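You operate a simulated robot arm through the tools that you are given. There is no shell and no other tool. Be economical: measure what you need, move in short steps, check, and stop when the job is done.

You are at the controls of a simulated two-armed robot. One attempt, no reset.

TASK
Put the 33 mm wedge from the top of the grey cabinet in the brown wooden tray there.

It is judged by the outcome, as a careful person would: the job done as asked, and still so three seconds after it is handed in. It fails if anything else is knocked over, pushed out of place, dropped, spilled or broken.

THE ROBOT
Two 7-joint arms with two-finger parallel grippers on one trunk, on a base that drives. Base frame: it is fixed to the floor where the robot stands at the start and does not move with it; the origin is under the middle of the robot, x ahead of it, y to its left, z up. Readings come in m, rad, newtons and seconds.
The left shoulder is at the start at [0.07, 0.163, 1.145], the right one opposite. With the tool pointing down near the work surface each hand reaches from about 0.38 to 0.88 m from the robot's upright axis, wherever it stands, measured 20 degrees to its own side. Payload 3.43 kg a hand.
Tool frame (each hand has its own): the origin (TCP) lies between the finger pads and is the grasp point; the fingertips stand 0.034 m ahead of it; z points along the fingers, y is the line along which they close. The gripper opens to 0.128 m. The fingers are 0.024 m wide and 0.012 m thick; the gripper's body (0.048 by 0.13 m) begins 0.096 m behind the TCP.
Orientation is told as [roll, pitch, yaw] about the base's x, y, z axes, in that order, counted from this pose: with the fingers straight down and closing along the base's y, the tool's x points along the base's -x, its y along +y and its z along -z.

THE INTERFACE
- The arms move only by the tool apply_moves. It takes "left_rows", "right_rows" or both (then of equal length, played together; a hand with none holds still); each is text: rows parted by semicolons, each of 7 numbers parted by spaces: the shift along the tool's x, y, z in units of 100 mm (1.0 is 100 mm), then the turn, a rotation vector about the tool's x, y, z in units of 90 degrees (1.0 is 90 degrees), then the finger opening in mm, from 0 to 128. In form: x y z rx ry rz grip; .... A call has 1 to 12 rows; each row is the pose to reach, as a shift and turn from the pose commanded when the call began, along the tool's axes at that moment. A call with a number of a shift or a turn outside -1 to 1 is refused whole. Rows are played at 5 a second. More than 0.05 m and 0.15 rad between two rows, or a gripper value outside its range, and nothing of the call is played. A pose out of reach is approached as far as the arm can. The call stops where the force on the tool passes 40 N (or 10 N more than at its start, if that is more) or the arm is blocked; 0.2 s more then pass. The fingers move at their own pace (about 0.153 m/s each) and stop on an object; they squeeze with about 27 N. The grip force told is the motor's: it shows also when the fingers shut on nothing. Time passes only in rows, and 0.2 s behind the last, so rows that repeat a pose let the fingers close. It gives the time, the measured TCP pose, the force on the tool (base axes), the opening and the grip force at its end, in the units of the frame above (readings bear some noise), and new pictures: "show" is both (left out), scene, wrist or none (wrist: the cameras of the hands that moved).
- Cameras (640 x 400 px; columns grow to the right, rows downward): "scene" is now at [0.1343, -0.0136, 1.3639]; the picture's right is [-0.20, -0.98, 0.00], its down [-0.65, 0.13, -0.75] and it looks along [0.74, -0.15, -0.66] (base axes); focal length 251 px, centre (320, 200). "left" rides on the left gripper at [0.076, 0.011, -0.16] in its tool frame; the picture's right is [-0.15, 0.99, 0.00], its down [-0.88, -0.13, -0.46] and it looks along [-0.45, -0.07, 0.89] (tool axes); focal length 234 px, centre (320, 200). "right" rides on the right gripper at [0.076, -0.011, -0.16] in its tool frame; the picture's right is [0.15, 0.99, 0.00], its down [-0.88, 0.13, -0.46] and it looks along [-0.45, 0.07, 0.89] (tool axes); focal length 234 px, centre (320, 200). There is no depth. A picture from a camera that has moved, and an enlarged one, comes with that camera's place and axes in the base frame and with its lens.
- move_column(by): slides the trunk up (or, below 0, down) by that many m; the arms and the scene camera ride with it, the base frame stays. It gives what a move gives, with no picture.
- drive_base(legs): drives the robot by 1 to 6 legs, each [ahead, left, turn to the left] in m, m and rad, along the robot's own axes; the way and the turn of a leg run together, so that a leg with both is an arc; at most 1.5 m and 3.142 rad a leg. The arms and the cameras ride along, it lands a little off, and it stops where it bumps. It gives what a move gives, and a new picture of the scene camera.
- turn_head(pan, tilt): turns the head with the scene camera to pan (to the left, within 1.501 rad either way) and tilt (down, from -0.506 to 1.204), counted from straight ahead of the robot. It gives what a move gives, and a new picture of the scene camera.
- enlarge(camera, box): a new picture of the part [left, top, right, bottom] of that camera's present view, enlarged. The clock stands still meanwhile.
- job_done(): hands the job in; it is judged then, once.

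Go step by step. Nothing tells you exact positions but the pictures and the camera data: compare them with the known pose of the tool, close in by small moves and look again before you grip or let go. The budget is 120 turns and 170 pictures, counting those below and the enlarged ones. Unless the task says otherwise, let go and move clear before handing in, and close with one line.

The tools are called after "Call:" by a JSON object that holds its "api" and its "payload". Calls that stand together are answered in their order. apply_moves: Moves the arms, as the interface text tells. Its arguments: {"type":"object","properties":{"left_rows":{"type":"string"},"right_rows":{"type":"string"},"show":{"type":"string","enum":["both","scene","wrist","none"]}},"required":[]} The other tools are called the same way: move_column (by) slides the trunk up or down; drive_base (legs) drives the base; turn_head (pan, tilt) turns the head that bears the scene camera; enlarge (camera, box) takes an enlarged picture of a part of a camera's view; job_done () hands the job in.

At the start:

```text
time_s: 0.0
left_ee_pos: [0.6462, 0.2103, 1.0471]
left_tool_rot: [0.001, 0.0, 0.0]
left_contact_force: [1.1, -0.4, -0.1]
left_grip_width: 0.1279
left_gripper_force: 0.1
right_ee_pos: [0.5444, -0.2547, 1.0787]
right_tool_rot: [0.0, 0.002, 0.0]
right_contact_force: [-0.5, 0.5, 0.1]
right_grip_width: 0.1276
right_gripper_force: 0.1
trunk travel left (down, up): [-0.625, 0.315]
robot x, y, heading: [-0.0014, 0.0012, 0.001]
head pan, tilt: [-0.197, 0.721]
```

scene: 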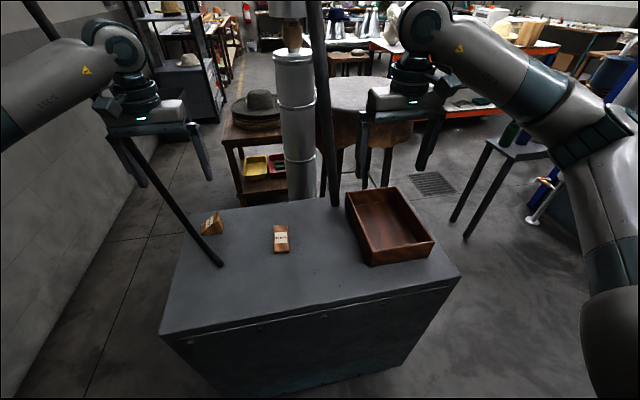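
right: 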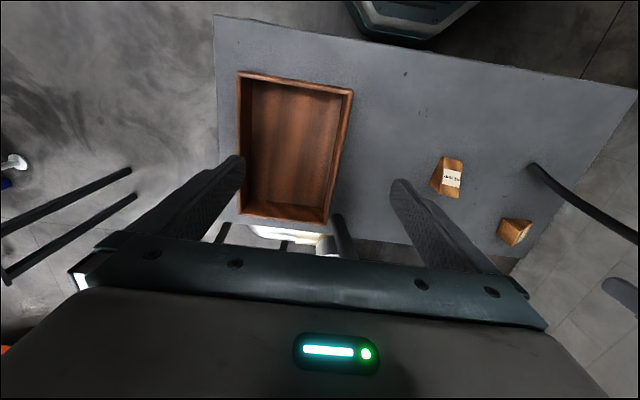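
left: 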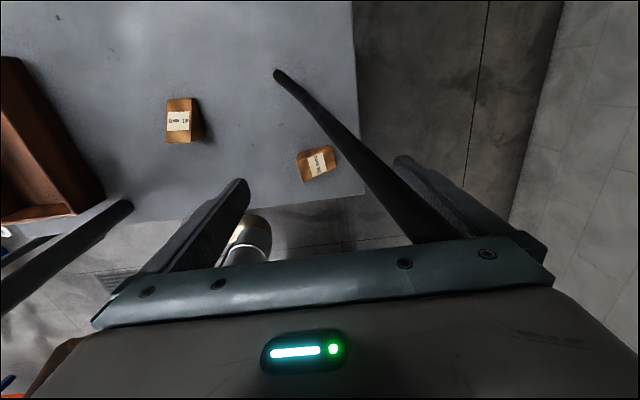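

Two wedges with labels lie on the cabinet, along with a tray and some dark posts or poles. I will enlarge the views to read the labels.

Call:
{"api": "enlarge", "payload": {"camera": "left", "box": [140, 80, 220, 160]}}

Call:
{"api": "enlarge", "payload": {"camera": "left", "box": [280, 130, 350, 190]}}

Call:
{"api": "enlarge", "payload": {"camera": "scene", "box": [160, 170, 480, 350]}}

```text
5.00 times, centred on (180, 120) of left
camera zoom: at [0.5712, 0.2236, 1.2075], right [0.15, 0.99, 0.0], down [0.88, -0.13, 0.46], along [0.45, -0.07, -0.89], focal length 1171 px, centre (1020, 600)
```

zoom: 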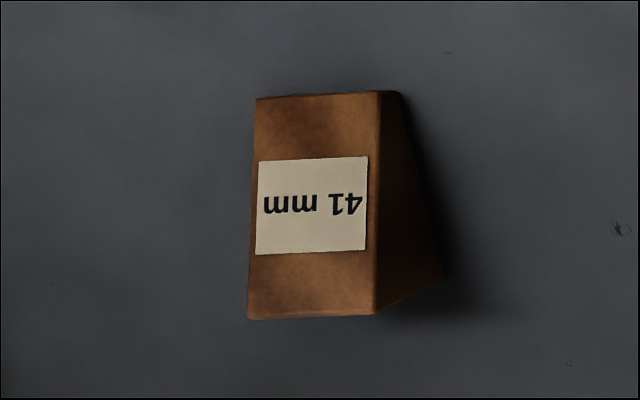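

```text
6.67 times, centred on (315, 160) of left
camera zoom: at [0.5712, 0.2236, 1.2075], right [0.15, 0.99, 0.0], down [0.88, -0.13, 0.46], along [0.45, -0.07, -0.89], focal length 1561 px, centre (353, 467)
```

zoom: 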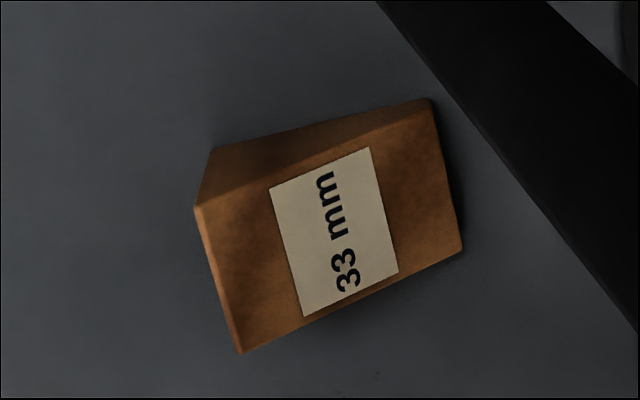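

```text
2.00 times, centred on (320, 260) of scene
camera zoom: at [0.1343, -0.0136, 1.3639], right [-0.2, -0.98, 0.0], down [-0.65, 0.13, -0.75], along [0.74, -0.15, -0.66], focal length 501 px, centre (320, 80)
```

zoom: 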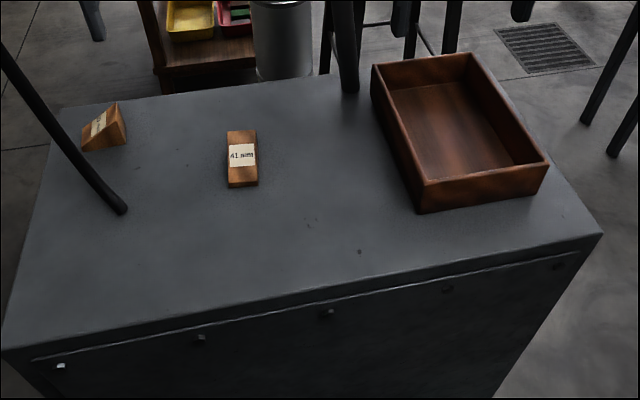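

The far-left wedge is the 33 mm one. A dark rod passes close to it and to the left gripper, so I need to understand that rod before moving anything.

Call:
{"api": "enlarge", "payload": {"camera": "left", "box": [260, 50, 500, 270]}}

Call:
{"api": "enlarge", "payload": {"camera": "scene", "box": [0, 0, 240, 280]}}

Call:
{"api": "turn_head", "payload": {"pan": 0.3, "tilt": 0.3}}

```text
1.82 times, centred on (380, 160) of left
camera zoom: at [0.5712, 0.2236, 1.2075], right [0.15, 0.99, 0.0], down [0.88, -0.13, 0.46], along [0.45, -0.07, -0.89], focal length 426 px, centre (211, 273)
```

zoom: 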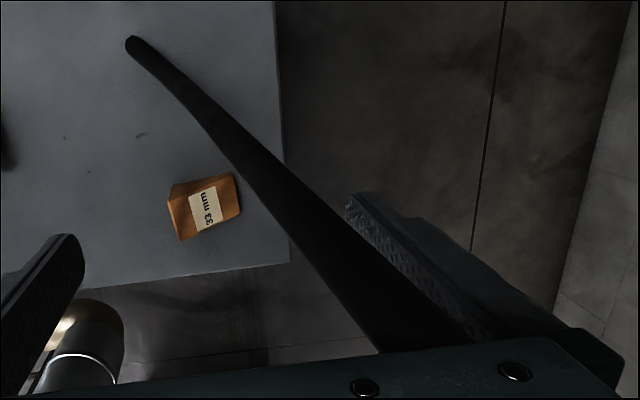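

```text
1.43 times, centred on (120, 140) of scene
camera zoom: at [0.1343, -0.0136, 1.3639], right [-0.2, -0.98, 0.0], down [-0.65, 0.13, -0.75], along [0.74, -0.15, -0.66], focal length 358 px, centre (606, 286)
```

zoom: 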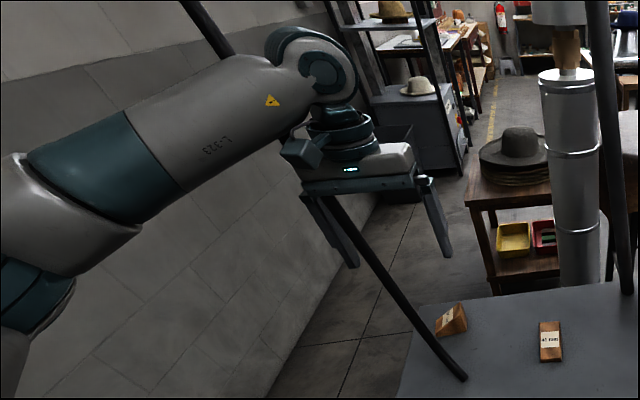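

```text
time_s: 0.9
left_ee_pos: [0.6471, 0.2128, 1.0474]
left_tool_rot: [0.0, 0.001, 0.001]
left_contact_force: [-0.2, 0.2, -0.3]
left_grip_width: 0.128
left_gripper_force: 0.2
right_ee_pos: [0.5448, -0.255, 1.0788]
right_tool_rot: [-0.002, 0.001, 0.001]
right_contact_force: [-0.4, 0.5, -0.4]
right_grip_width: 0.1281
right_gripper_force: 0.1
trunk travel left (down, up): [-0.625, 0.315]
robot x, y, heading: [0.0016, -0.002, -0.004]
head pan, tilt: [0.3, 0.3]
camera scene: at [0.141, 0.0304, 1.4016], right [0.29, -0.96, 0.0], down [-0.28, -0.09, -0.95], along [0.91, 0.28, -0.3], focal length 251 px, centre (320, 200)
```

scene: 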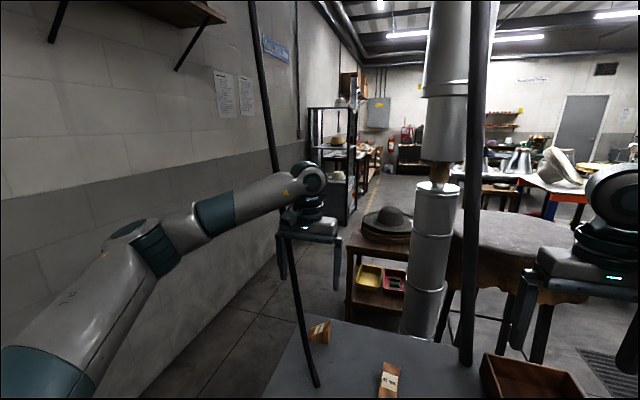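

Two rods rise toward the ceiling. The left one passes very near the left gripper, so I'll take a closer look.

Call:
{"api": "enlarge", "payload": {"camera": "scene", "box": [240, 140, 370, 260]}}

Call:
{"api": "enlarge", "payload": {"camera": "left", "box": [360, 140, 500, 270]}}

Call:
{"api": "enlarge", "payload": {"camera": "right", "box": [440, 120, 640, 260]}}

```text
3.33 times, centred on (305, 200) of scene
camera zoom: at [0.141, 0.0304, 1.4016], right [0.29, -0.96, 0.0], down [-0.28, -0.09, -0.95], along [0.91, 0.28, -0.3], focal length 835 px, centre (370, 200)
```

zoom: 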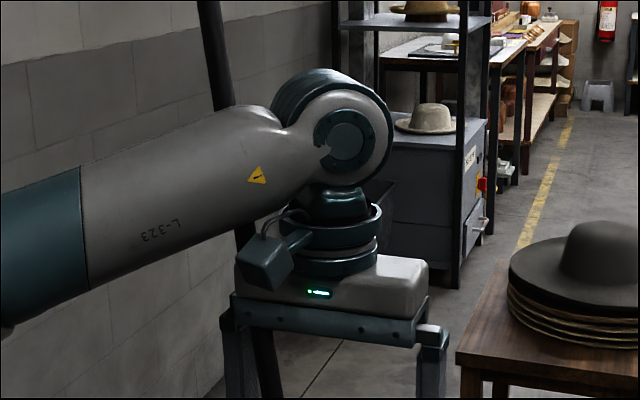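

```text
3.08 times, centred on (430, 205) of left
camera zoom: at [0.5712, 0.2236, 1.2074], right [0.15, 0.99, 0.0], down [0.88, -0.13, 0.46], along [0.45, -0.07, -0.89], focal length 720 px, centre (-18, 185)
```

zoom: 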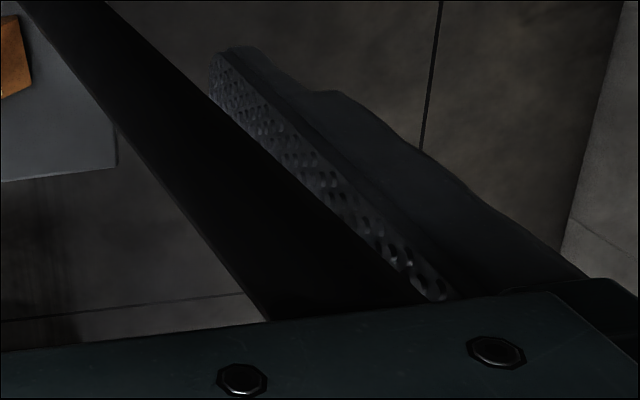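

```text
2.86 times, centred on (540, 190) of right
camera zoom: at [0.4697, -0.2652, 1.2376], right [-0.15, 0.99, 0.0], down [0.88, 0.13, 0.46], along [0.45, 0.07, -0.89], focal length 669 px, centre (-309, 229)
```

zoom: 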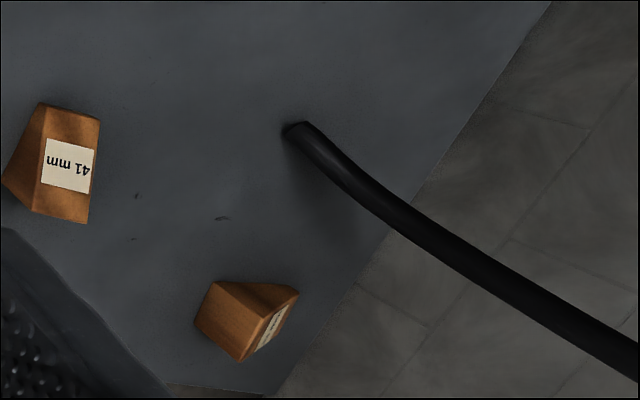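

By triangulation, the rod runs from (0.553, 0.16, 0.807) up through (0.60, 0.214, 0.978) and between the left fingers behind the palm. I will draw the left hand straight back (base -x) in small steps, away from the rod.

Call:
{"api": "apply_moves", "payload": {"left_rows": "0.05 0 0 0 0 0 128; 0.12 0 0 0 0 0 128; 0.2 0 0 0 0 0 128; 0.3 0 0 0 0 0 128", "show": "both"}}

```text
time_s: 1.9
left_ee_pos: [0.6152, 0.2115, 1.0485]
left_tool_rot: [-0.001, 0.0, 0.0]
left_contact_force: [-0.1, -1.1, 0.2]
left_grip_width: 0.128
left_gripper_force: 0.0
right_ee_pos: [0.5443, -0.2543, 1.079]
right_tool_rot: [0.002, 0.001, 0.002]
right_contact_force: [-0.2, -0.3, 0.3]
right_grip_width: 0.1282
right_gripper_force: 0.1
trunk travel left (down, up): [-0.625, 0.315]
robot x, y, heading: [0.0013, -0.0044, -0.002]
head pan, tilt: [0.3, 0.3]
camera scene: at [0.1407, 0.0306, 1.4017], right [0.3, -0.96, 0.0], down [-0.28, -0.09, -0.96], along [0.91, 0.28, -0.3], focal length 251 px, centre (320, 200)
camera left: at [0.5401, 0.2233, 1.2079], right [0.15, 0.99, 0.0], down [0.88, -0.13, 0.46], along [0.45, -0.07, -0.89], focal length 234 px, centre (320, 200)
```

scene: 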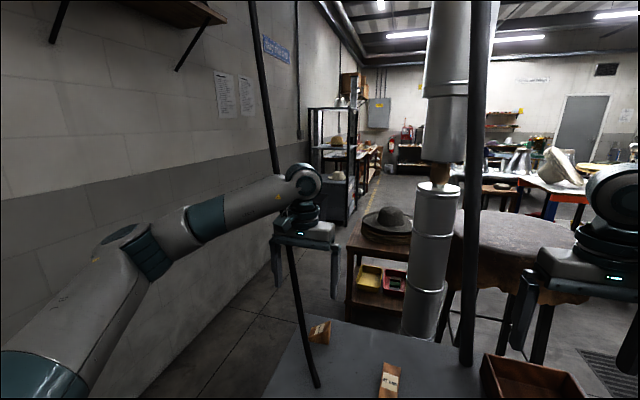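
left: 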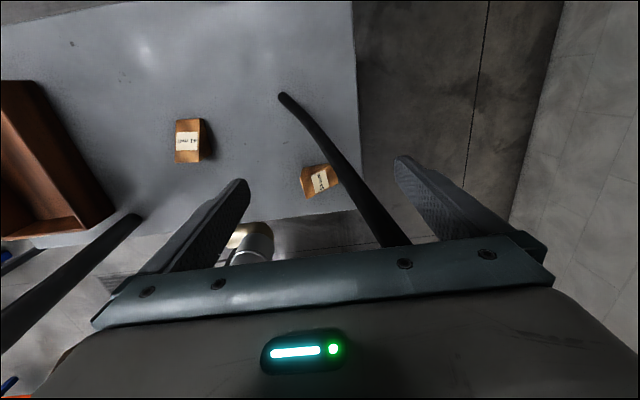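

The left hand came free without contact. I'll retract it further and point the head back at the table.

Call:
{"api": "apply_moves", "payload": {"left_rows": "0.4 0 0 0 0 0 128; 0.8 0 0 0 0 0 128; 1.0 0 0 0 0 0 128", "show": "none"}}

Call:
{"api": "apply_moves", "payload": {"left_rows": "0.35 0.35 0 0 0 0 128; 0.7 0.7 0 0 0 0 128; 0.7 1.0 0 0 0 0 128", "show": "none"}}

Call:
{"api": "turn_head", "payload": {"pan": 0.15, "tilt": 0.6}}

```text
time_s: 2.7
left_ee_pos: [0.5161, 0.2107, 1.0479]
left_tool_rot: [0.001, 0.0, 0.002]
left_contact_force: [0.4, 0.4, 0.2]
left_grip_width: 0.1278
left_gripper_force: 0.1
right_ee_pos: [0.5442, -0.2546, 1.0787]
right_tool_rot: [-0.001, 0.0, 0.0]
right_contact_force: [0.0, -0.6, 0.3]
right_grip_width: 0.1281
right_gripper_force: 0.0
trunk travel left (down, up): [-0.625, 0.315]
robot x, y, heading: [0.0009, -0.0017, -0.002]
head pan, tilt: [0.3, 0.3]
```

```text
time_s: 3.5
left_ee_pos: [0.4474, 0.3115, 1.0482]
left_tool_rot: [0.0, 0.0, -0.003]
left_contact_force: [0.2, 0.7, -0.5]
left_grip_width: 0.128
left_gripper_force: 0.0
right_ee_pos: [0.5455, -0.2541, 1.0787]
right_tool_rot: [0.0, 0.0, -0.001]
right_contact_force: [0.1, 0.0, 0.2]
right_grip_width: 0.1279
right_gripper_force: 0.1
trunk travel left (down, up): [-0.625, 0.315]
robot x, y, heading: [-0.0004, 0.0011, 0.0]
head pan, tilt: [0.3, 0.3]
```

```text
time_s: 4.3
left_ee_pos: [0.447, 0.3098, 1.0491]
left_tool_rot: [0.0, -0.002, 0.0]
left_contact_force: [0.5, 0.3, 0.4]
left_grip_width: 0.1281
left_gripper_force: 0.0
right_ee_pos: [0.5448, -0.2543, 1.0781]
right_tool_rot: [0.0, 0.0, -0.001]
right_contact_force: [-0.1, 0.1, -0.3]
right_grip_width: 0.1282
right_gripper_force: 0.1
trunk travel left (down, up): [-0.625, 0.315]
robot x, y, heading: [-0.0019, -0.0015, 0.004]
head pan, tilt: [0.15, 0.6]
camera scene: at [0.1391, 0.0161, 1.3743], right [0.15, -0.99, 0.0], down [-0.56, -0.08, -0.83], along [0.82, 0.12, -0.56], focal length 251 px, centre (320, 200)
```

scene: 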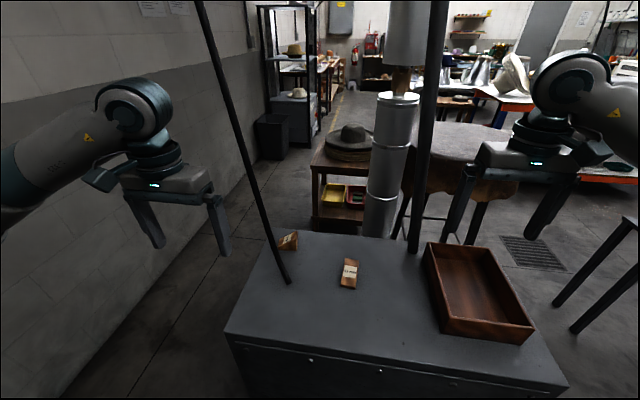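

The way is clear, so I'll bring the right hand across toward the wedge, staying at x≈0.55 and high.

Call:
{"api": "apply_moves", "payload": {"right_rows": "0 0.45 0 0 0 0 128; 0 0.9 0 0 0 0 128; 0 1.0 0 0 0 0 128", "show": "none"}}

Call:
{"api": "apply_moves", "payload": {"right_rows": "0 0.45 0 0 0 0 128; 0 0.9 0 0 0 0 128; 0 1.0 0 0 0 0 128", "show": "none"}}

Call:
{"api": "apply_moves", "payload": {"right_rows": "-0.35 0.35 0 0 0 0 128; -0.7 0.7 0 0 0 0 128; -0.8 0.8 0 0 0 0 128"}}

```text
time_s: 5.1
left_ee_pos: [0.4476, 0.3096, 1.0491]
left_tool_rot: [0.001, 0.0, 0.0]
left_contact_force: [-0.3, -0.4, 0.4]
left_grip_width: 0.1279
left_gripper_force: 0.0
right_ee_pos: [0.5448, -0.1539, 1.0793]
right_tool_rot: [0.0, -0.001, -0.002]
right_contact_force: [0.5, 0.2, 0.8]
right_grip_width: 0.1278
right_gripper_force: 0.1
trunk travel left (down, up): [-0.625, 0.315]
robot x, y, heading: [-0.0016, 0.0024, 0.002]
head pan, tilt: [0.15, 0.6]
```

```text
time_s: 5.9
left_ee_pos: [0.4474, 0.3099, 1.0476]
left_tool_rot: [0.0, -0.001, -0.002]
left_contact_force: [0.1, -0.4, 0.3]
left_grip_width: 0.1282
left_gripper_force: 0.1
right_ee_pos: [0.5454, -0.0537, 1.0793]
right_tool_rot: [0.0, 0.0, -0.001]
right_contact_force: [0.7, -0.4, 0.7]
right_grip_width: 0.128
right_gripper_force: 0.1
trunk travel left (down, up): [-0.625, 0.315]
robot x, y, heading: [-0.0037, -0.0018, 0.001]
head pan, tilt: [0.15, 0.6]
```

```text
time_s: 6.7
left_ee_pos: [0.4474, 0.3106, 1.0479]
left_tool_rot: [0.0, -0.001, 0.0]
left_contact_force: [1.1, 0.9, 0.5]
left_grip_width: 0.1279
left_gripper_force: 0.0
right_ee_pos: [0.6268, 0.026, 1.0794]
right_tool_rot: [-0.001, 0.0, -0.002]
right_contact_force: [-0.3, 0.5, -1.2]
right_grip_width: 0.1279
right_gripper_force: 0.1
trunk travel left (down, up): [-0.625, 0.315]
robot x, y, heading: [0.0012, 0.004, 0.001]
head pan, tilt: [0.15, 0.6]
camera scene: at [0.1389, 0.0159, 1.3742], right [0.15, -0.99, 0.0], down [-0.56, -0.08, -0.83], along [0.82, 0.12, -0.56], focal length 251 px, centre (320, 200)
camera right: at [0.5504, 0.0142, 1.2372], right [-0.15, 0.99, 0.0], down [0.88, 0.13, 0.46], along [0.45, 0.07, -0.89], focal length 234 px, centre (320, 200)
```

scene: 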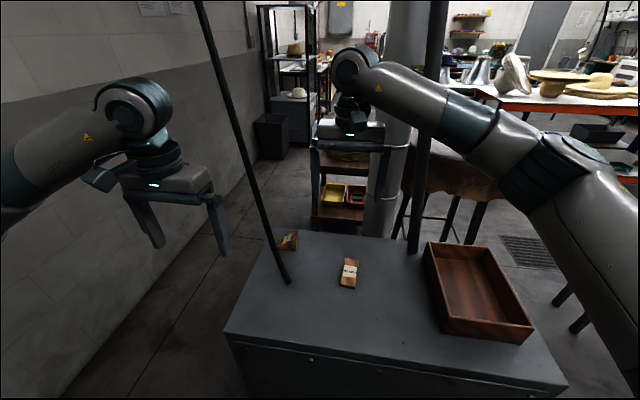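
right: 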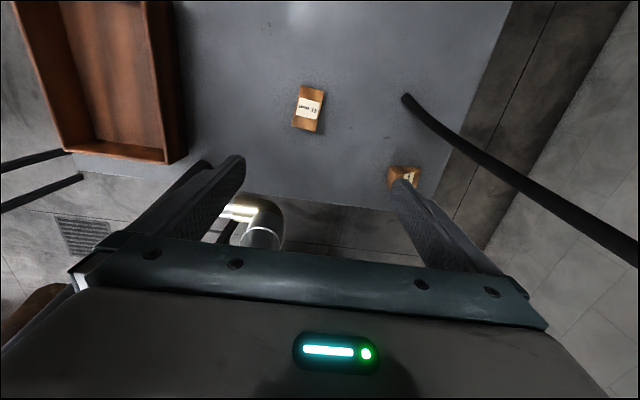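

Call:
{"api": "apply_moves", "payload": {"right_rows": "0.1 0.4 0 0 0 0 128; 0.2 0.8 0 0 0 0 128", "show": "wrist"}}

Call:
{"api": "enlarge", "payload": {"camera": "right", "box": [320, 80, 480, 220]}}

Call:
{"api": "enlarge", "payload": {"camera": "scene", "box": [265, 220, 305, 260]}}

```text
time_s: 7.3
left_ee_pos: [0.447, 0.3109, 1.048]
left_tool_rot: [-0.003, -0.001, -0.002]
left_contact_force: [0.3, 0.8, 0.0]
left_grip_width: 0.1279
left_gripper_force: 0.1
right_ee_pos: [0.6051, 0.1091, 1.0803]
right_tool_rot: [-0.003, -0.001, 0.001]
right_contact_force: [0.9, -0.1, 0.0]
right_grip_width: 0.128
right_gripper_force: 0.1
trunk travel left (down, up): [-0.625, 0.315]
robot x, y, heading: [-0.0004, 0.0009, 0.002]
head pan, tilt: [0.15, 0.6]
camera right: at [0.5298, 0.0979, 1.239], right [-0.15, 0.99, 0.0], down [0.88, 0.13, 0.46], along [0.45, 0.07, -0.89], focal length 234 px, centre (320, 200)
```

right: 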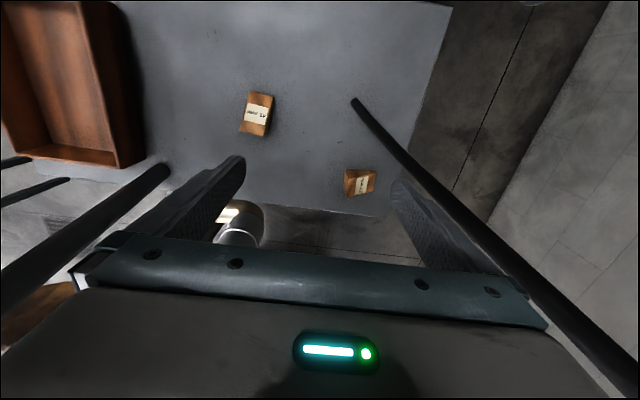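

```text
2.86 times, centred on (400, 150) of right
camera zoom: at [0.5298, 0.0979, 1.239], right [-0.15, 0.99, 0.0], down [0.88, 0.13, 0.46], along [0.45, 0.07, -0.89], focal length 669 px, centre (91, 343)
```

zoom: 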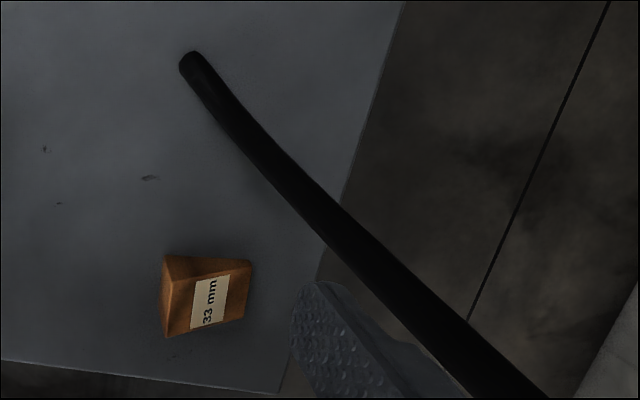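

```text
10.00 times, centred on (285, 240) of scene
camera zoom: at [0.1386, 0.0177, 1.3742], right [0.15, -0.99, 0.0], down [-0.56, -0.09, -0.83], along [0.82, 0.12, -0.56], focal length 2506 px, centre (670, -200)
```

zoom: 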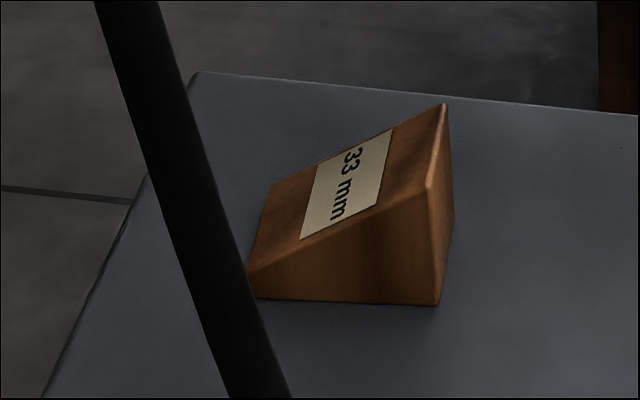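

The 33 mm wedge sits at about x 0.678–0.712, y 0.17–0.23, with its tall end at low y and its long axis nearly along y. The table is at z≈0.808. I'll yaw the right hand about 90° so it closes along x, across the 33 mm width, while backing off from the rod.

Call:
{"api": "apply_moves", "payload": {"right_rows": "0 -0.1 0 0 0 -0.09 128; 0 -0.2 0 0 0 -0.18 128; 0 -0.3 0 0 0 -0.27 128; 0 -0.4 0 0 0 -0.36 128; 0 -0.5 0 0 0 -0.45 128; 0 -0.5 0 0 0 -0.54 128; 0 -0.5 0 0 0 -0.63 128; 0 -0.5 0 0 0 -0.72 128; 0 -0.5 0 0 0 -0.81 128; 0 -0.5 0 0 0 -0.9 128; 0 -0.5 0 0 0 -0.99 128"}}

```text
time_s: 9.7
left_ee_pos: [0.4464, 0.3124, 1.0477]
left_tool_rot: [-0.002, -0.002, 0.0]
left_contact_force: [0.3, 0.5, 0.1]
left_grip_width: 0.1282
left_gripper_force: 0.1
right_ee_pos: [0.521, -0.0165, 1.0999]
right_tool_rot: [-0.013, -0.001, 1.446]
right_contact_force: [-0.4, 0.8, -0.5]
right_grip_width: 0.1279
right_gripper_force: 0.1
right hand out of reach, approached as far as the arm can: row 9, 10, 11
trunk travel left (down, up): [-0.625, 0.315]
robot x, y, heading: [-0.0007, -0.0022, -0.002]
head pan, tilt: [0.15, 0.6]
camera scene: at [0.1388, 0.0168, 1.3743], right [0.15, -0.99, 0.0], down [-0.56, -0.09, -0.82], along [0.82, 0.12, -0.57], focal length 251 px, centre (320, 200)
camera right: at [0.5216, -0.0935, 1.2577], right [-1.0, -0.02, -0.01], down [-0.03, 0.89, 0.46], along [0.0, 0.46, -0.89], focal length 234 px, centre (320, 200)
```

scene: 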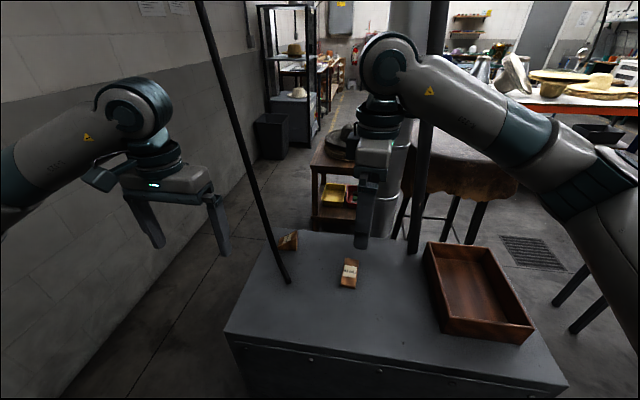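
right: 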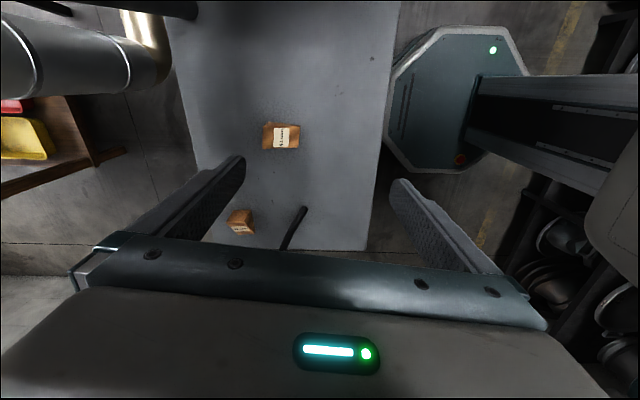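

The wrist runs out of range at this yaw. Turning the base left will fix that, so first I'll unwind some yaw to get a clean reachable pose.

Call:
{"api": "apply_moves", "payload": {"right_rows": "0 0 0 0 0 0.09 128; 0 0 0 0 0 0.18 128; 0 0 0 0 0 0.27 128; 0 0 0 0 0 0.36 128;0 0 0 0 0 0.36 128", "show": "none"}}

Call:
{"api": "turn_head", "payload": {"pan": 0, "tilt": 1.2}}

```text
time_s: 10.9
left_ee_pos: [0.4472, 0.3112, 1.048]
left_tool_rot: [-0.001, -0.002, -0.001]
left_contact_force: [-0.5, -0.4, -0.1]
left_grip_width: 0.128
left_gripper_force: 0.0
right_ee_pos: [0.5208, -0.016, 1.0995]
right_tool_rot: [-0.007, -0.009, 0.878]
right_contact_force: [-0.1, 0.0, 0.4]
right_grip_width: 0.1283
right_gripper_force: 0.1
trunk travel left (down, up): [-0.625, 0.315]
robot x, y, heading: [-0.0004, -0.0018, 0.001]
head pan, tilt: [0.15, 0.6]
```

```text
time_s: 11.9
left_ee_pos: [0.4478, 0.3105, 1.0484]
left_tool_rot: [0.0, 0.001, 0.0]
left_contact_force: [0.5, -0.7, 0.2]
left_grip_width: 0.1281
left_gripper_force: 0.2
right_ee_pos: [0.5215, -0.0161, 1.101]
right_tool_rot: [-0.009, -0.008, 0.881]
right_contact_force: [-0.1, 0.8, -0.7]
right_grip_width: 0.1278
right_gripper_force: 0.1
trunk travel left (down, up): [-0.625, 0.315]
robot x, y, heading: [-0.0003, -0.0004, -0.002]
head pan, tilt: [0.0, 1.201]
camera scene: at [0.1077, 0.0031, 1.3297], right [0.0, -1.0, 0.0], down [-0.93, 0.0, -0.36], along [0.36, 0.0, -0.93], focal length 251 px, centre (320, 200)
```

scene: 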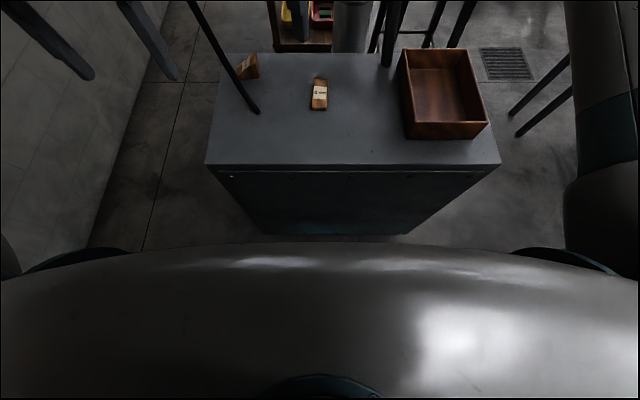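

The cabinet front is at x≈0.40. I'll back off 4 cm and turn left 0.6 rad.

Call:
{"api": "drive_base", "payload": {"legs": [[-0.04, 0, 0], [0, 0, 0.6]]}}

Call:
{"api": "turn_head", "payload": {"pan": -0.35, "tilt": 0.6}}

```text
time_s: 14.5
left_ee_pos: [0.1488, 0.5111, 1.0474]
left_tool_rot: [0.001, 0.001, 0.611]
left_contact_force: [0.6, -0.1, -0.8]
left_grip_width: 0.1284
left_gripper_force: 0.2
right_ee_pos: [0.3971, 0.2857, 1.0997]
right_tool_rot: [-0.01, -0.008, 1.49]
right_contact_force: [-0.1, 0.3, -0.2]
right_grip_width: 0.1281
right_gripper_force: 0.1
trunk travel left (down, up): [-0.625, 0.315]
robot x, y, heading: [-0.0414, 0.0012, 0.607]
head pan, tilt: [0.0, 1.201]
camera scene: at [0.0484, 0.064, 1.3296], right [0.57, -0.82, 0.0], down [-0.76, -0.53, -0.36], along [0.3, 0.21, -0.93], focal length 251 px, centre (320, 200)
```

scene: 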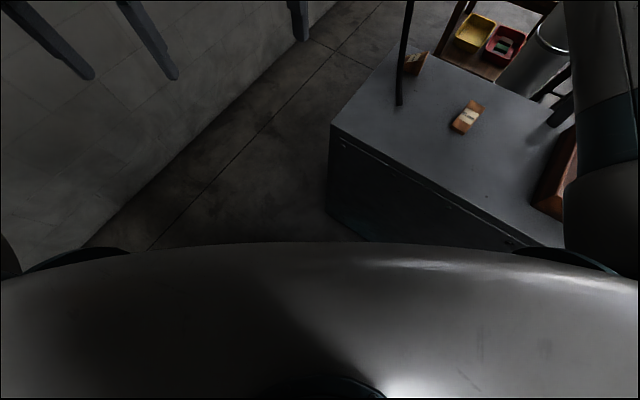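

```text
time_s: 15.5
left_ee_pos: [0.1489, 0.5119, 1.0491]
left_tool_rot: [-0.001, -0.001, 0.61]
left_contact_force: [-0.8, 0.3, 0.4]
left_grip_width: 0.1279
left_gripper_force: 0.0
right_ee_pos: [0.3975, 0.2846, 1.1002]
right_tool_rot: [-0.009, -0.01, 1.489]
right_contact_force: [0.3, -1.0, 1.0]
right_grip_width: 0.1277
right_gripper_force: 0.0
trunk travel left (down, up): [-0.625, 0.315]
robot x, y, heading: [-0.0419, 0.0001, 0.61]
head pan, tilt: [-0.351, 0.6]
camera scene: at [0.0882, 0.0546, 1.3741], right [0.26, -0.97, 0.0], down [-0.55, -0.15, -0.82], along [0.8, 0.21, -0.57], focal length 251 px, centre (320, 200)
```

scene: 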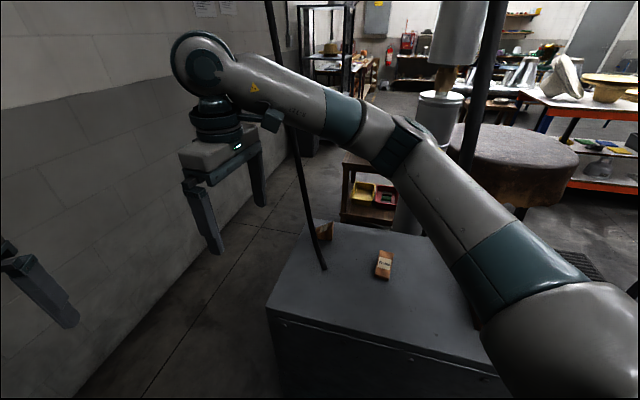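

The base is turned. Now I'll route the right hand back around the rod, on its low-y side.

Call:
{"api": "apply_moves", "payload": {"right_rows": "0.48 -0.19 0 0 0 -0.06 100; 0.97 -0.38 0 0 0 -0.12 100", "show": "none"}}

Call:
{"api": "apply_moves", "payload": {"right_rows": "0.45 -0.19 0 0 0 0 100; 0.9 -0.38 0 0 0 0 100", "show": "none"}}

Call:
{"api": "apply_moves", "payload": {"right_rows": "0.25 -0.4 0 0 0 0 100; 0.5 -0.8 0 0 0 0 100;  0.5 -1 0 0 0 0 100"}}

```text
refused: row 1 steps farther than a row can; nothing moved
```

```text
time_s: 16.1
left_ee_pos: [0.149, 0.5094, 1.0483]
left_tool_rot: [0.003, -0.002, 0.611]
left_contact_force: [-0.2, 0.4, 0.2]
left_grip_width: 0.1282
left_gripper_force: 0.1
right_ee_pos: [0.428, 0.1914, 1.0996]
right_tool_rot: [-0.007, -0.01, 1.49]
right_contact_force: [-0.3, 0.5, 0.1]
right_grip_width: 0.0999
right_gripper_force: 0.1
trunk travel left (down, up): [-0.625, 0.315]
robot x, y, heading: [-0.039, 0.0042, 0.611]
head pan, tilt: [-0.351, 0.6]
```

```text
time_s: 16.9
left_ee_pos: [0.1483, 0.5114, 1.0467]
left_tool_rot: [0.0, -0.001, 0.611]
left_contact_force: [-0.4, -0.1, -0.4]
left_grip_width: 0.1279
left_gripper_force: 0.0
right_ee_pos: [0.5217, 0.1345, 1.1026]
right_tool_rot: [-0.011, -0.007, 1.491]
right_contact_force: [0.0, 0.3, -0.7]
right_grip_width: 0.1
right_gripper_force: 0.0
trunk travel left (down, up): [-0.625, 0.315]
robot x, y, heading: [-0.0407, -0.004, 0.615]
head pan, tilt: [-0.351, 0.6]
camera scene: at [0.0883, 0.0557, 1.3741], right [0.26, -0.97, 0.0], down [-0.55, -0.15, -0.82], along [0.8, 0.21, -0.57], focal length 251 px, centre (320, 200)
camera right: at [0.5254, 0.0585, 1.2594], right [-1.0, -0.07, -0.01], down [-0.06, 0.89, 0.46], along [-0.02, 0.46, -0.89], focal length 234 px, centre (320, 200)
```

scene: 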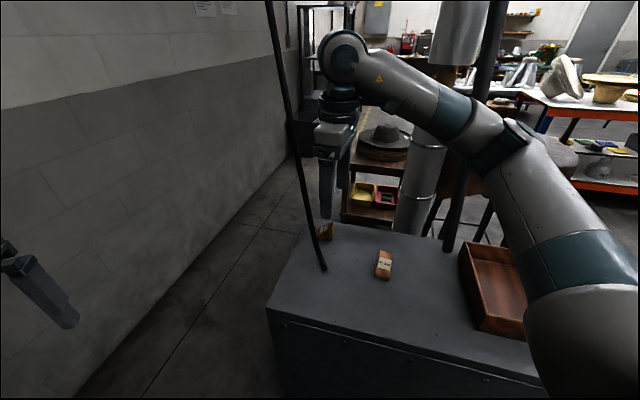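
right: 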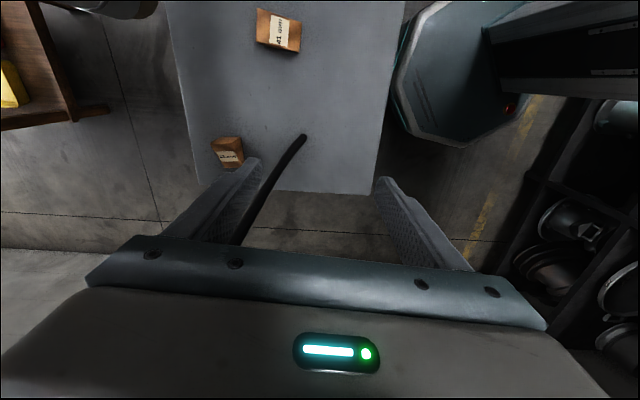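

Call:
{"api": "apply_moves", "payload": {"right_rows": "0.45 0 0 0 0 0 100; 0.9 0 0 0 0 0 100; 0.8 -0.45 0 0 0 0 100; 0.8 -0.9 0 0 0 0 100", "show": "none"}}

Call:
{"api": "apply_moves", "payload": {"right_rows": "0 -0.4 0 0 0 -0.06 100; 0 -0.8 0 0 0 -0.12 100"}}

```text
time_s: 17.9
left_ee_pos: [0.1486, 0.5092, 1.0484]
left_tool_rot: [0.001, 0.0, 0.611]
left_contact_force: [0.2, -1.4, -0.4]
left_grip_width: 0.128
left_gripper_force: 0.1
right_ee_pos: [0.59, 0.0466, 1.0992]
right_tool_rot: [-0.009, -0.009, 1.488]
right_contact_force: [0.6, -0.2, 0.2]
right_grip_width: 0.1003
right_gripper_force: 0.1
right hand out of reach, approached as far as the arm can: row 4
trunk travel left (down, up): [-0.625, 0.315]
robot x, y, heading: [-0.0393, -0.0024, 0.611]
head pan, tilt: [-0.351, 0.6]
```

```text
time_s: 18.5
left_ee_pos: [0.1483, 0.511, 1.0473]
left_tool_rot: [0.001, 0.002, 0.611]
left_contact_force: [1.0, -0.2, 0.1]
left_grip_width: 0.1281
left_gripper_force: 0.0
right_ee_pos: [0.5408, 0.0674, 1.0891]
right_tool_rot: [-0.015, -0.006, 1.665]
right_contact_force: [-0.5, 0.3, -0.5]
right_grip_width: 0.1002
right_gripper_force: 0.0
right hand out of reach, approached as far as the arm can: row 1, 2
trunk travel left (down, up): [-0.625, 0.315]
robot x, y, heading: [-0.0389, -0.0001, 0.608]
head pan, tilt: [-0.351, 0.6]
camera scene: at [0.0877, 0.0545, 1.3743], right [0.26, -0.97, 0.0], down [-0.55, -0.15, -0.83], along [0.8, 0.21, -0.56], focal length 251 px, centre (320, 200)
camera right: at [0.5576, -0.0077, 1.2485], right [-0.97, -0.24, -0.01], down [-0.22, 0.86, 0.46], along [-0.1, 0.45, -0.89], focal length 234 px, centre (320, 200)
```

scene: 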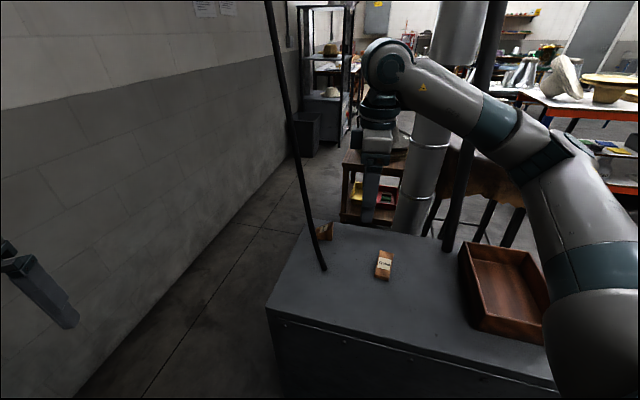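
right: 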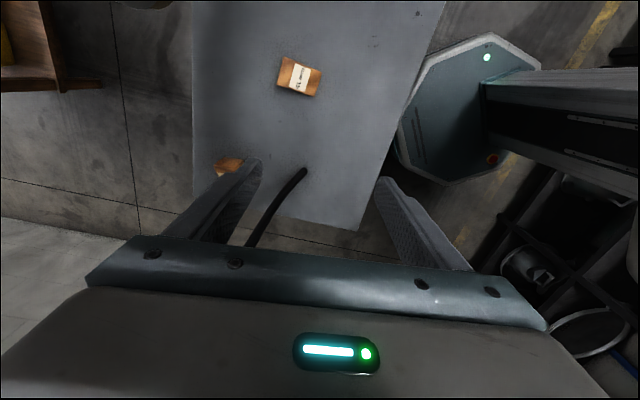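

The yaw limit depends on how far left the arm points. Shifting the base to the right (−y) will free the wrist, so I'll do that.

Call:
{"api": "drive_base", "payload": {"legs": [[-0.105, -0.196, 0]]}}

```text
time_s: 20.2
left_ee_pos: [0.1713, 0.2944, 1.0484]
left_tool_rot: [-0.002, -0.001, 0.614]
left_contact_force: [0.4, 0.3, 0.1]
left_grip_width: 0.128
left_gripper_force: 0.1
right_ee_pos: [0.5648, -0.1451, 1.0898]
right_tool_rot: [-0.015, -0.007, 1.666]
right_contact_force: [0.8, -0.5, 0.1]
right_grip_width: 0.1
right_gripper_force: 0.1
trunk travel left (down, up): [-0.625, 0.315]
robot x, y, heading: [-0.0143, -0.2095, 0.613]
head pan, tilt: [-0.351, 0.6]
camera scene: at [0.1118, -0.1612, 1.3742], right [0.26, -0.97, 0.0], down [-0.55, -0.15, -0.82], along [0.8, 0.21, -0.57], focal length 251 px, centre (320, 200)
```

scene: 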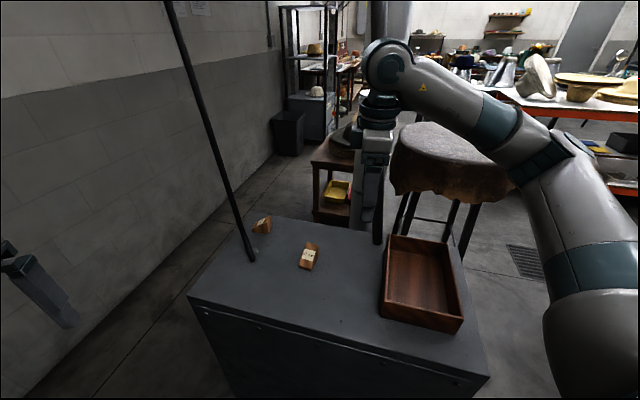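

Call:
{"api": "apply_moves", "payload": {"right_rows": "-0.45 0 0 0 0 0 100; -0.9 0 0 0 0 0 100", "show": "none"}}

Call:
{"api": "apply_moves", "payload": {"right_rows": "-0.4 -0.25 0 0 0 0 100; -0.8 -0.5 0 0 0 0 100; -0.8 -0.9 0 0 0 0 100"}}

```text
time_s: 20.8
left_ee_pos: [0.1716, 0.297, 1.0481]
left_tool_rot: [-0.001, 0.002, 0.614]
left_contact_force: [0.0, -0.3, 0.5]
left_grip_width: 0.1279
left_gripper_force: 0.0
right_ee_pos: [0.5588, -0.0534, 1.0931]
right_tool_rot: [-0.014, -0.002, 1.667]
right_contact_force: [-0.5, 0.5, 1.5]
right_grip_width: 0.0998
right_gripper_force: 0.0
trunk travel left (down, up): [-0.625, 0.315]
robot x, y, heading: [-0.0127, -0.2166, 0.617]
head pan, tilt: [-0.351, 0.6]
```

```text
time_s: 21.6
left_ee_pos: [0.1719, 0.2951, 1.0482]
left_tool_rot: [-0.001, 0.0, 0.616]
left_contact_force: [0.2, 0.1, -0.6]
left_grip_width: 0.1282
left_gripper_force: 0.0
right_ee_pos: [0.5677, 0.0017, 1.0913]
right_tool_rot: [-0.015, -0.006, 1.665]
right_contact_force: [0.0, 0.2, 0.2]
right_grip_width: 0.1001
right_gripper_force: 0.0
right hand out of reach, approached as far as the arm can: row 1, 2, 3
trunk travel left (down, up): [-0.625, 0.315]
robot x, y, heading: [-0.0184, -0.2184, 0.615]
head pan, tilt: [-0.351, 0.6]
camera scene: at [0.1122, -0.1617, 1.3742], right [0.26, -0.97, 0.0], down [-0.55, -0.15, -0.82], along [0.8, 0.21, -0.57], focal length 251 px, centre (320, 200)
camera right: at [0.5845, -0.0751, 1.2497], right [-0.97, -0.24, -0.02], down [-0.22, 0.86, 0.46], along [-0.1, 0.45, -0.89], focal length 234 px, centre (320, 200)
```

scene: 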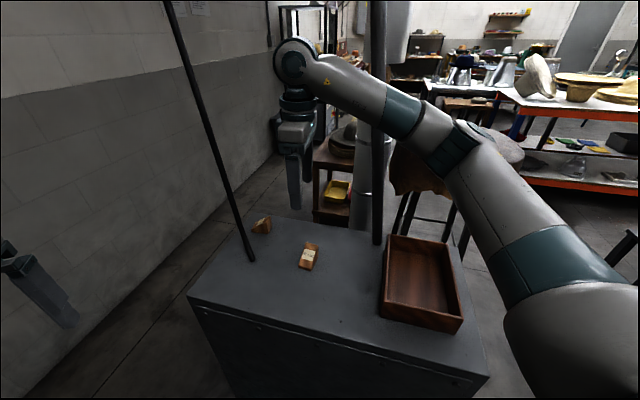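
right: 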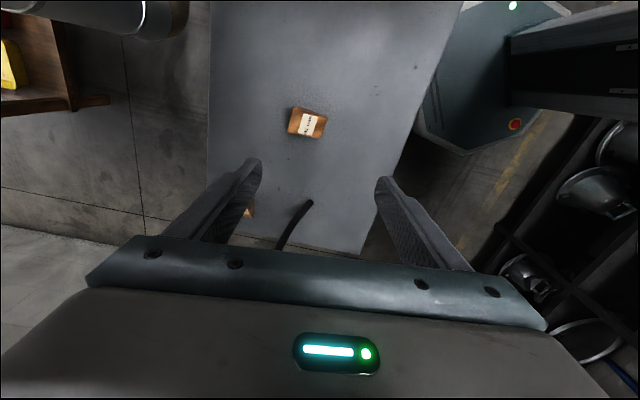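

The wrist is still slightly limited, so turning a bit further left adds margin. I'll pull the hand back, unwind it a little, then turn 0.3 rad.

Call:
{"api": "apply_moves", "payload": {"right_rows": "0.4 0 0 0 0 0.08 100; 0.8 0 0 0 0 0.16 100; 1.0 0 0 0 0 0.19 100", "show": "none"}}

Call:
{"api": "drive_base", "payload": {"legs": [[0, 0, 0.3]]}}

```text
time_s: 22.4
left_ee_pos: [0.1724, 0.295, 1.0481]
left_tool_rot: [0.0, 0.0, 0.615]
left_contact_force: [-0.5, 0.5, 0.3]
left_grip_width: 0.128
left_gripper_force: 0.1
right_ee_pos: [0.5769, -0.1002, 1.0862]
right_tool_rot: [-0.01, -0.011, 1.368]
right_contact_force: [0.2, -0.7, 0.5]
right_grip_width: 0.0999
right_gripper_force: 0.2
trunk travel left (down, up): [-0.625, 0.315]
robot x, y, heading: [-0.0167, -0.2169, 0.616]
head pan, tilt: [-0.351, 0.6]
```

```text
time_s: 23.7
left_ee_pos: [0.0121, 0.3273, 1.0469]
left_tool_rot: [0.0, 0.0, 0.913]
left_contact_force: [0.0, 0.0, 0.1]
left_grip_width: 0.128
left_gripper_force: 0.1
right_ee_pos: [0.5167, 0.0694, 1.0858]
right_tool_rot: [-0.01, -0.01, 1.666]
right_contact_force: [-0.2, -0.2, 0.1]
right_grip_width: 0.1001
right_gripper_force: 0.0
trunk travel left (down, up): [-0.625, 0.315]
robot x, y, heading: [-0.019, -0.2143, 0.912]
head pan, tilt: [-0.351, 0.6]
camera scene: at [0.0909, -0.1261, 1.3742], right [0.53, -0.85, 0.0], down [-0.48, -0.3, -0.82], along [0.7, 0.44, -0.57], focal length 251 px, centre (320, 200)
```

scene: 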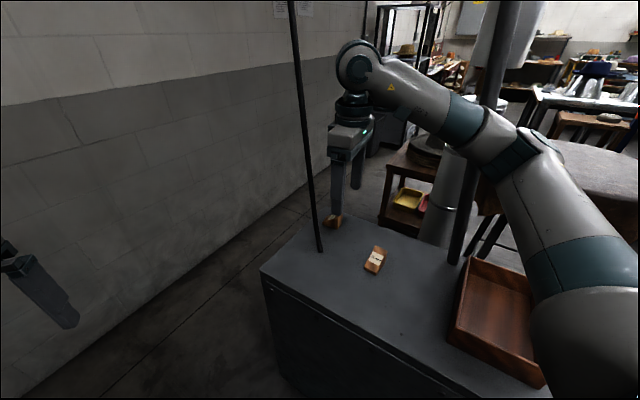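

Call:
{"api": "apply_moves", "payload": {"right_rows": "0.1 -0.45 0 0 0 0 100; 0.1 -0.9 0 0 0 0 100", "show": "none"}}

Call:
{"api": "apply_moves", "payload": {"right_rows": "0 -0.4 0.1 0 0 0 100; 0 -0.85 0.2 0 0 0 100"}}

```text
time_s: 24.3
left_ee_pos: [0.0121, 0.3273, 1.0476]
left_tool_rot: [0.0, 0.002, 0.913]
left_contact_force: [0.2, 0.5, 0.1]
left_grip_width: 0.128
left_gripper_force: 0.1
right_ee_pos: [0.6055, 0.0671, 1.0869]
right_tool_rot: [-0.01, -0.008, 1.663]
right_contact_force: [0.4, 0.5, 0.0]
right_grip_width: 0.1
right_gripper_force: 0.1
trunk travel left (down, up): [-0.625, 0.315]
robot x, y, heading: [-0.0156, -0.2142, 0.912]
head pan, tilt: [-0.351, 0.6]
```

```text
time_s: 24.9
left_ee_pos: [0.0122, 0.3278, 1.0463]
left_tool_rot: [-0.001, -0.001, 0.912]
left_contact_force: [-0.3, 0.5, -0.1]
left_grip_width: 0.1282
left_gripper_force: 0.0
right_ee_pos: [0.6062, 0.0644, 1.0746]
right_tool_rot: [-0.01, -0.011, 1.664]
right_contact_force: [-0.6, -0.2, -0.2]
right_grip_width: 0.1001
right_gripper_force: 0.1
right hand out of reach, approached as far as the arm can: row 1, 2
trunk travel left (down, up): [-0.625, 0.315]
robot x, y, heading: [-0.0148, -0.2229, 0.915]
head pan, tilt: [-0.351, 0.6]
camera scene: at [0.091, -0.1259, 1.3742], right [0.53, -0.85, 0.0], down [-0.48, -0.3, -0.82], along [0.7, 0.44, -0.57], focal length 251 px, centre (320, 200)
camera right: at [0.6227, -0.0108, 1.2334], right [-0.97, -0.24, -0.01], down [-0.22, 0.86, 0.46], along [-0.1, 0.45, -0.89], focal length 234 px, centre (320, 200)
```

scene: 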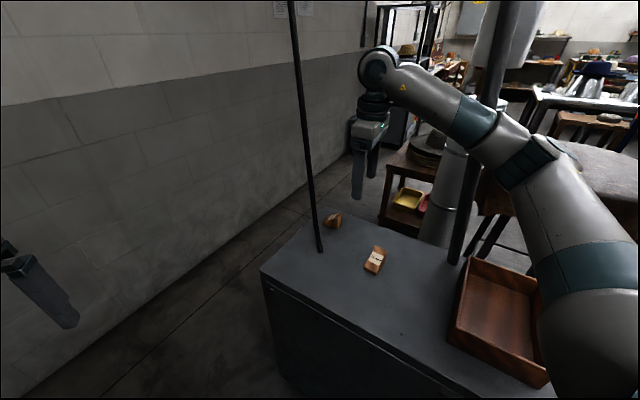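
right: 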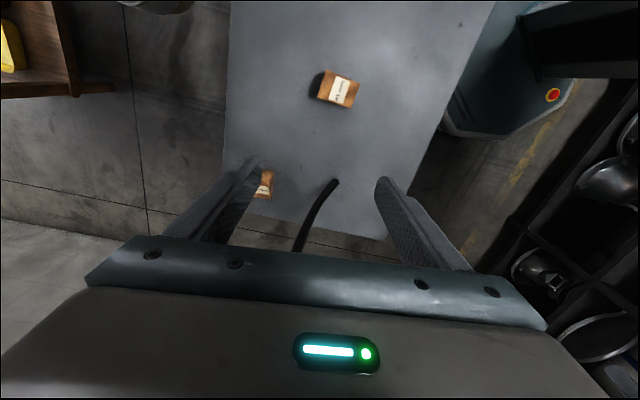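

The positive yaw side stays limited, so I'll turn the wrist the other way (toward −84°). The gripper is symmetric, so the grasp is equivalent.

Call:
{"api": "apply_moves", "payload": {"right_rows": "0 0.1 0 0 0 0.09 100; 0 0.1 0 0 0 0.18 100; 0 0.1 0 0 0 0.27 100; 0 0.1 0 0 0 0.36 100; 0 0.1 0 0 0 0.45 100; 0 0.1 0 0 0 0.54 100; 0 0.1 0 0 0 0.63 100; 0 0.1 0 0 0 0.72 100; 0 0.1 0 0 0 0.81 100; 0 0.1 0 0 0 0.9 100; 0 0.1 0 0 0 0.99 100", "show": "none"}}

Call:
{"api": "apply_moves", "payload": {"right_rows": "0 0 0 0 0 0.09 100; 0 0 0 0 0 0.18 100; 0 0 0 0 0 0.27 100; 0 0 0 0 0 0.36 100; 0 0 0 0 0 0.45 100; 0 0 0 0 0 0.54 100; 0 0 0 0 0 0.63 100; 0 0 0 0 0 0.72 100; 0 0 0 0 0 0.81 100; 0 0 0 0 0 0.9 100; 0 0 0 0 0 0.99 100"}}

```text
time_s: 27.3
left_ee_pos: [0.0123, 0.3287, 1.0469]
left_tool_rot: [0.0, 0.002, 0.913]
left_contact_force: [-0.1, -0.2, 0.7]
left_grip_width: 0.1279
left_gripper_force: 0.1
right_ee_pos: [0.5959, 0.0627, 1.0753]
right_tool_rot: [0.012, -0.01, 0.109]
right_contact_force: [0.1, -1.3, 0.3]
right_grip_width: 0.1002
right_gripper_force: 0.1
trunk travel left (down, up): [-0.625, 0.315]
robot x, y, heading: [-0.017, -0.2157, 0.916]
head pan, tilt: [-0.351, 0.6]
```

```text
time_s: 29.7
left_ee_pos: [0.0107, 0.3293, 1.0496]
left_tool_rot: [0.001, 0.0, 0.913]
left_contact_force: [-1.2, 0.5, 0.8]
left_grip_width: 0.1281
left_gripper_force: 0.1
right_ee_pos: [0.5964, 0.0628, 1.0753]
right_tool_rot: [0.012, 0.011, -1.446]
right_contact_force: [-0.4, 0.4, 0.0]
right_grip_width: 0.1002
right_gripper_force: 0.1
trunk travel left (down, up): [-0.625, 0.315]
robot x, y, heading: [-0.0141, -0.2186, 0.914]
head pan, tilt: [-0.351, 0.6]
camera scene: at [0.091, -0.1262, 1.3742], right [0.53, -0.85, 0.0], down [-0.48, -0.3, -0.82], along [0.7, 0.44, -0.57], focal length 251 px, centre (320, 200)
camera right: at [0.5739, 0.1348, 1.2346], right [0.96, 0.27, 0.01], down [0.23, -0.86, 0.45], along [0.13, -0.43, -0.89], focal length 234 px, centre (320, 200)
```

scene: 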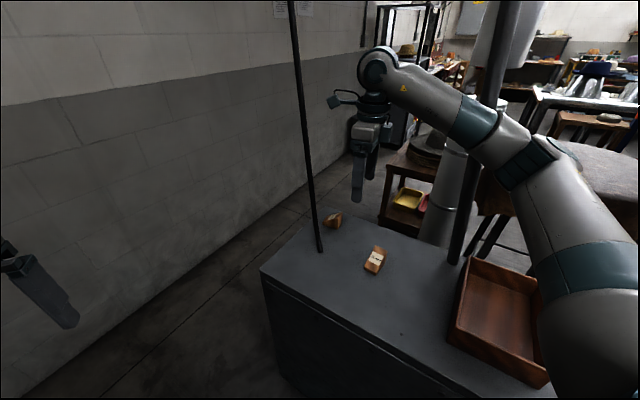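
right: 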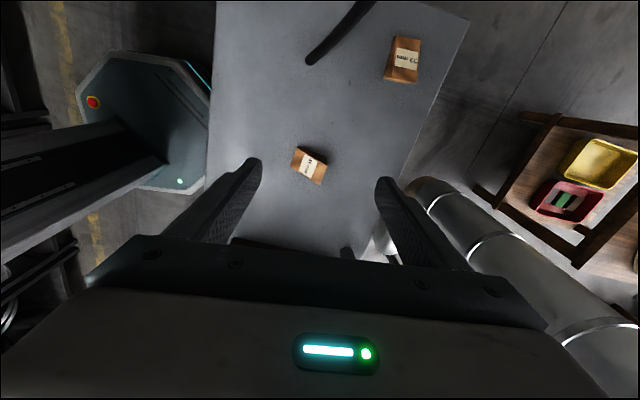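

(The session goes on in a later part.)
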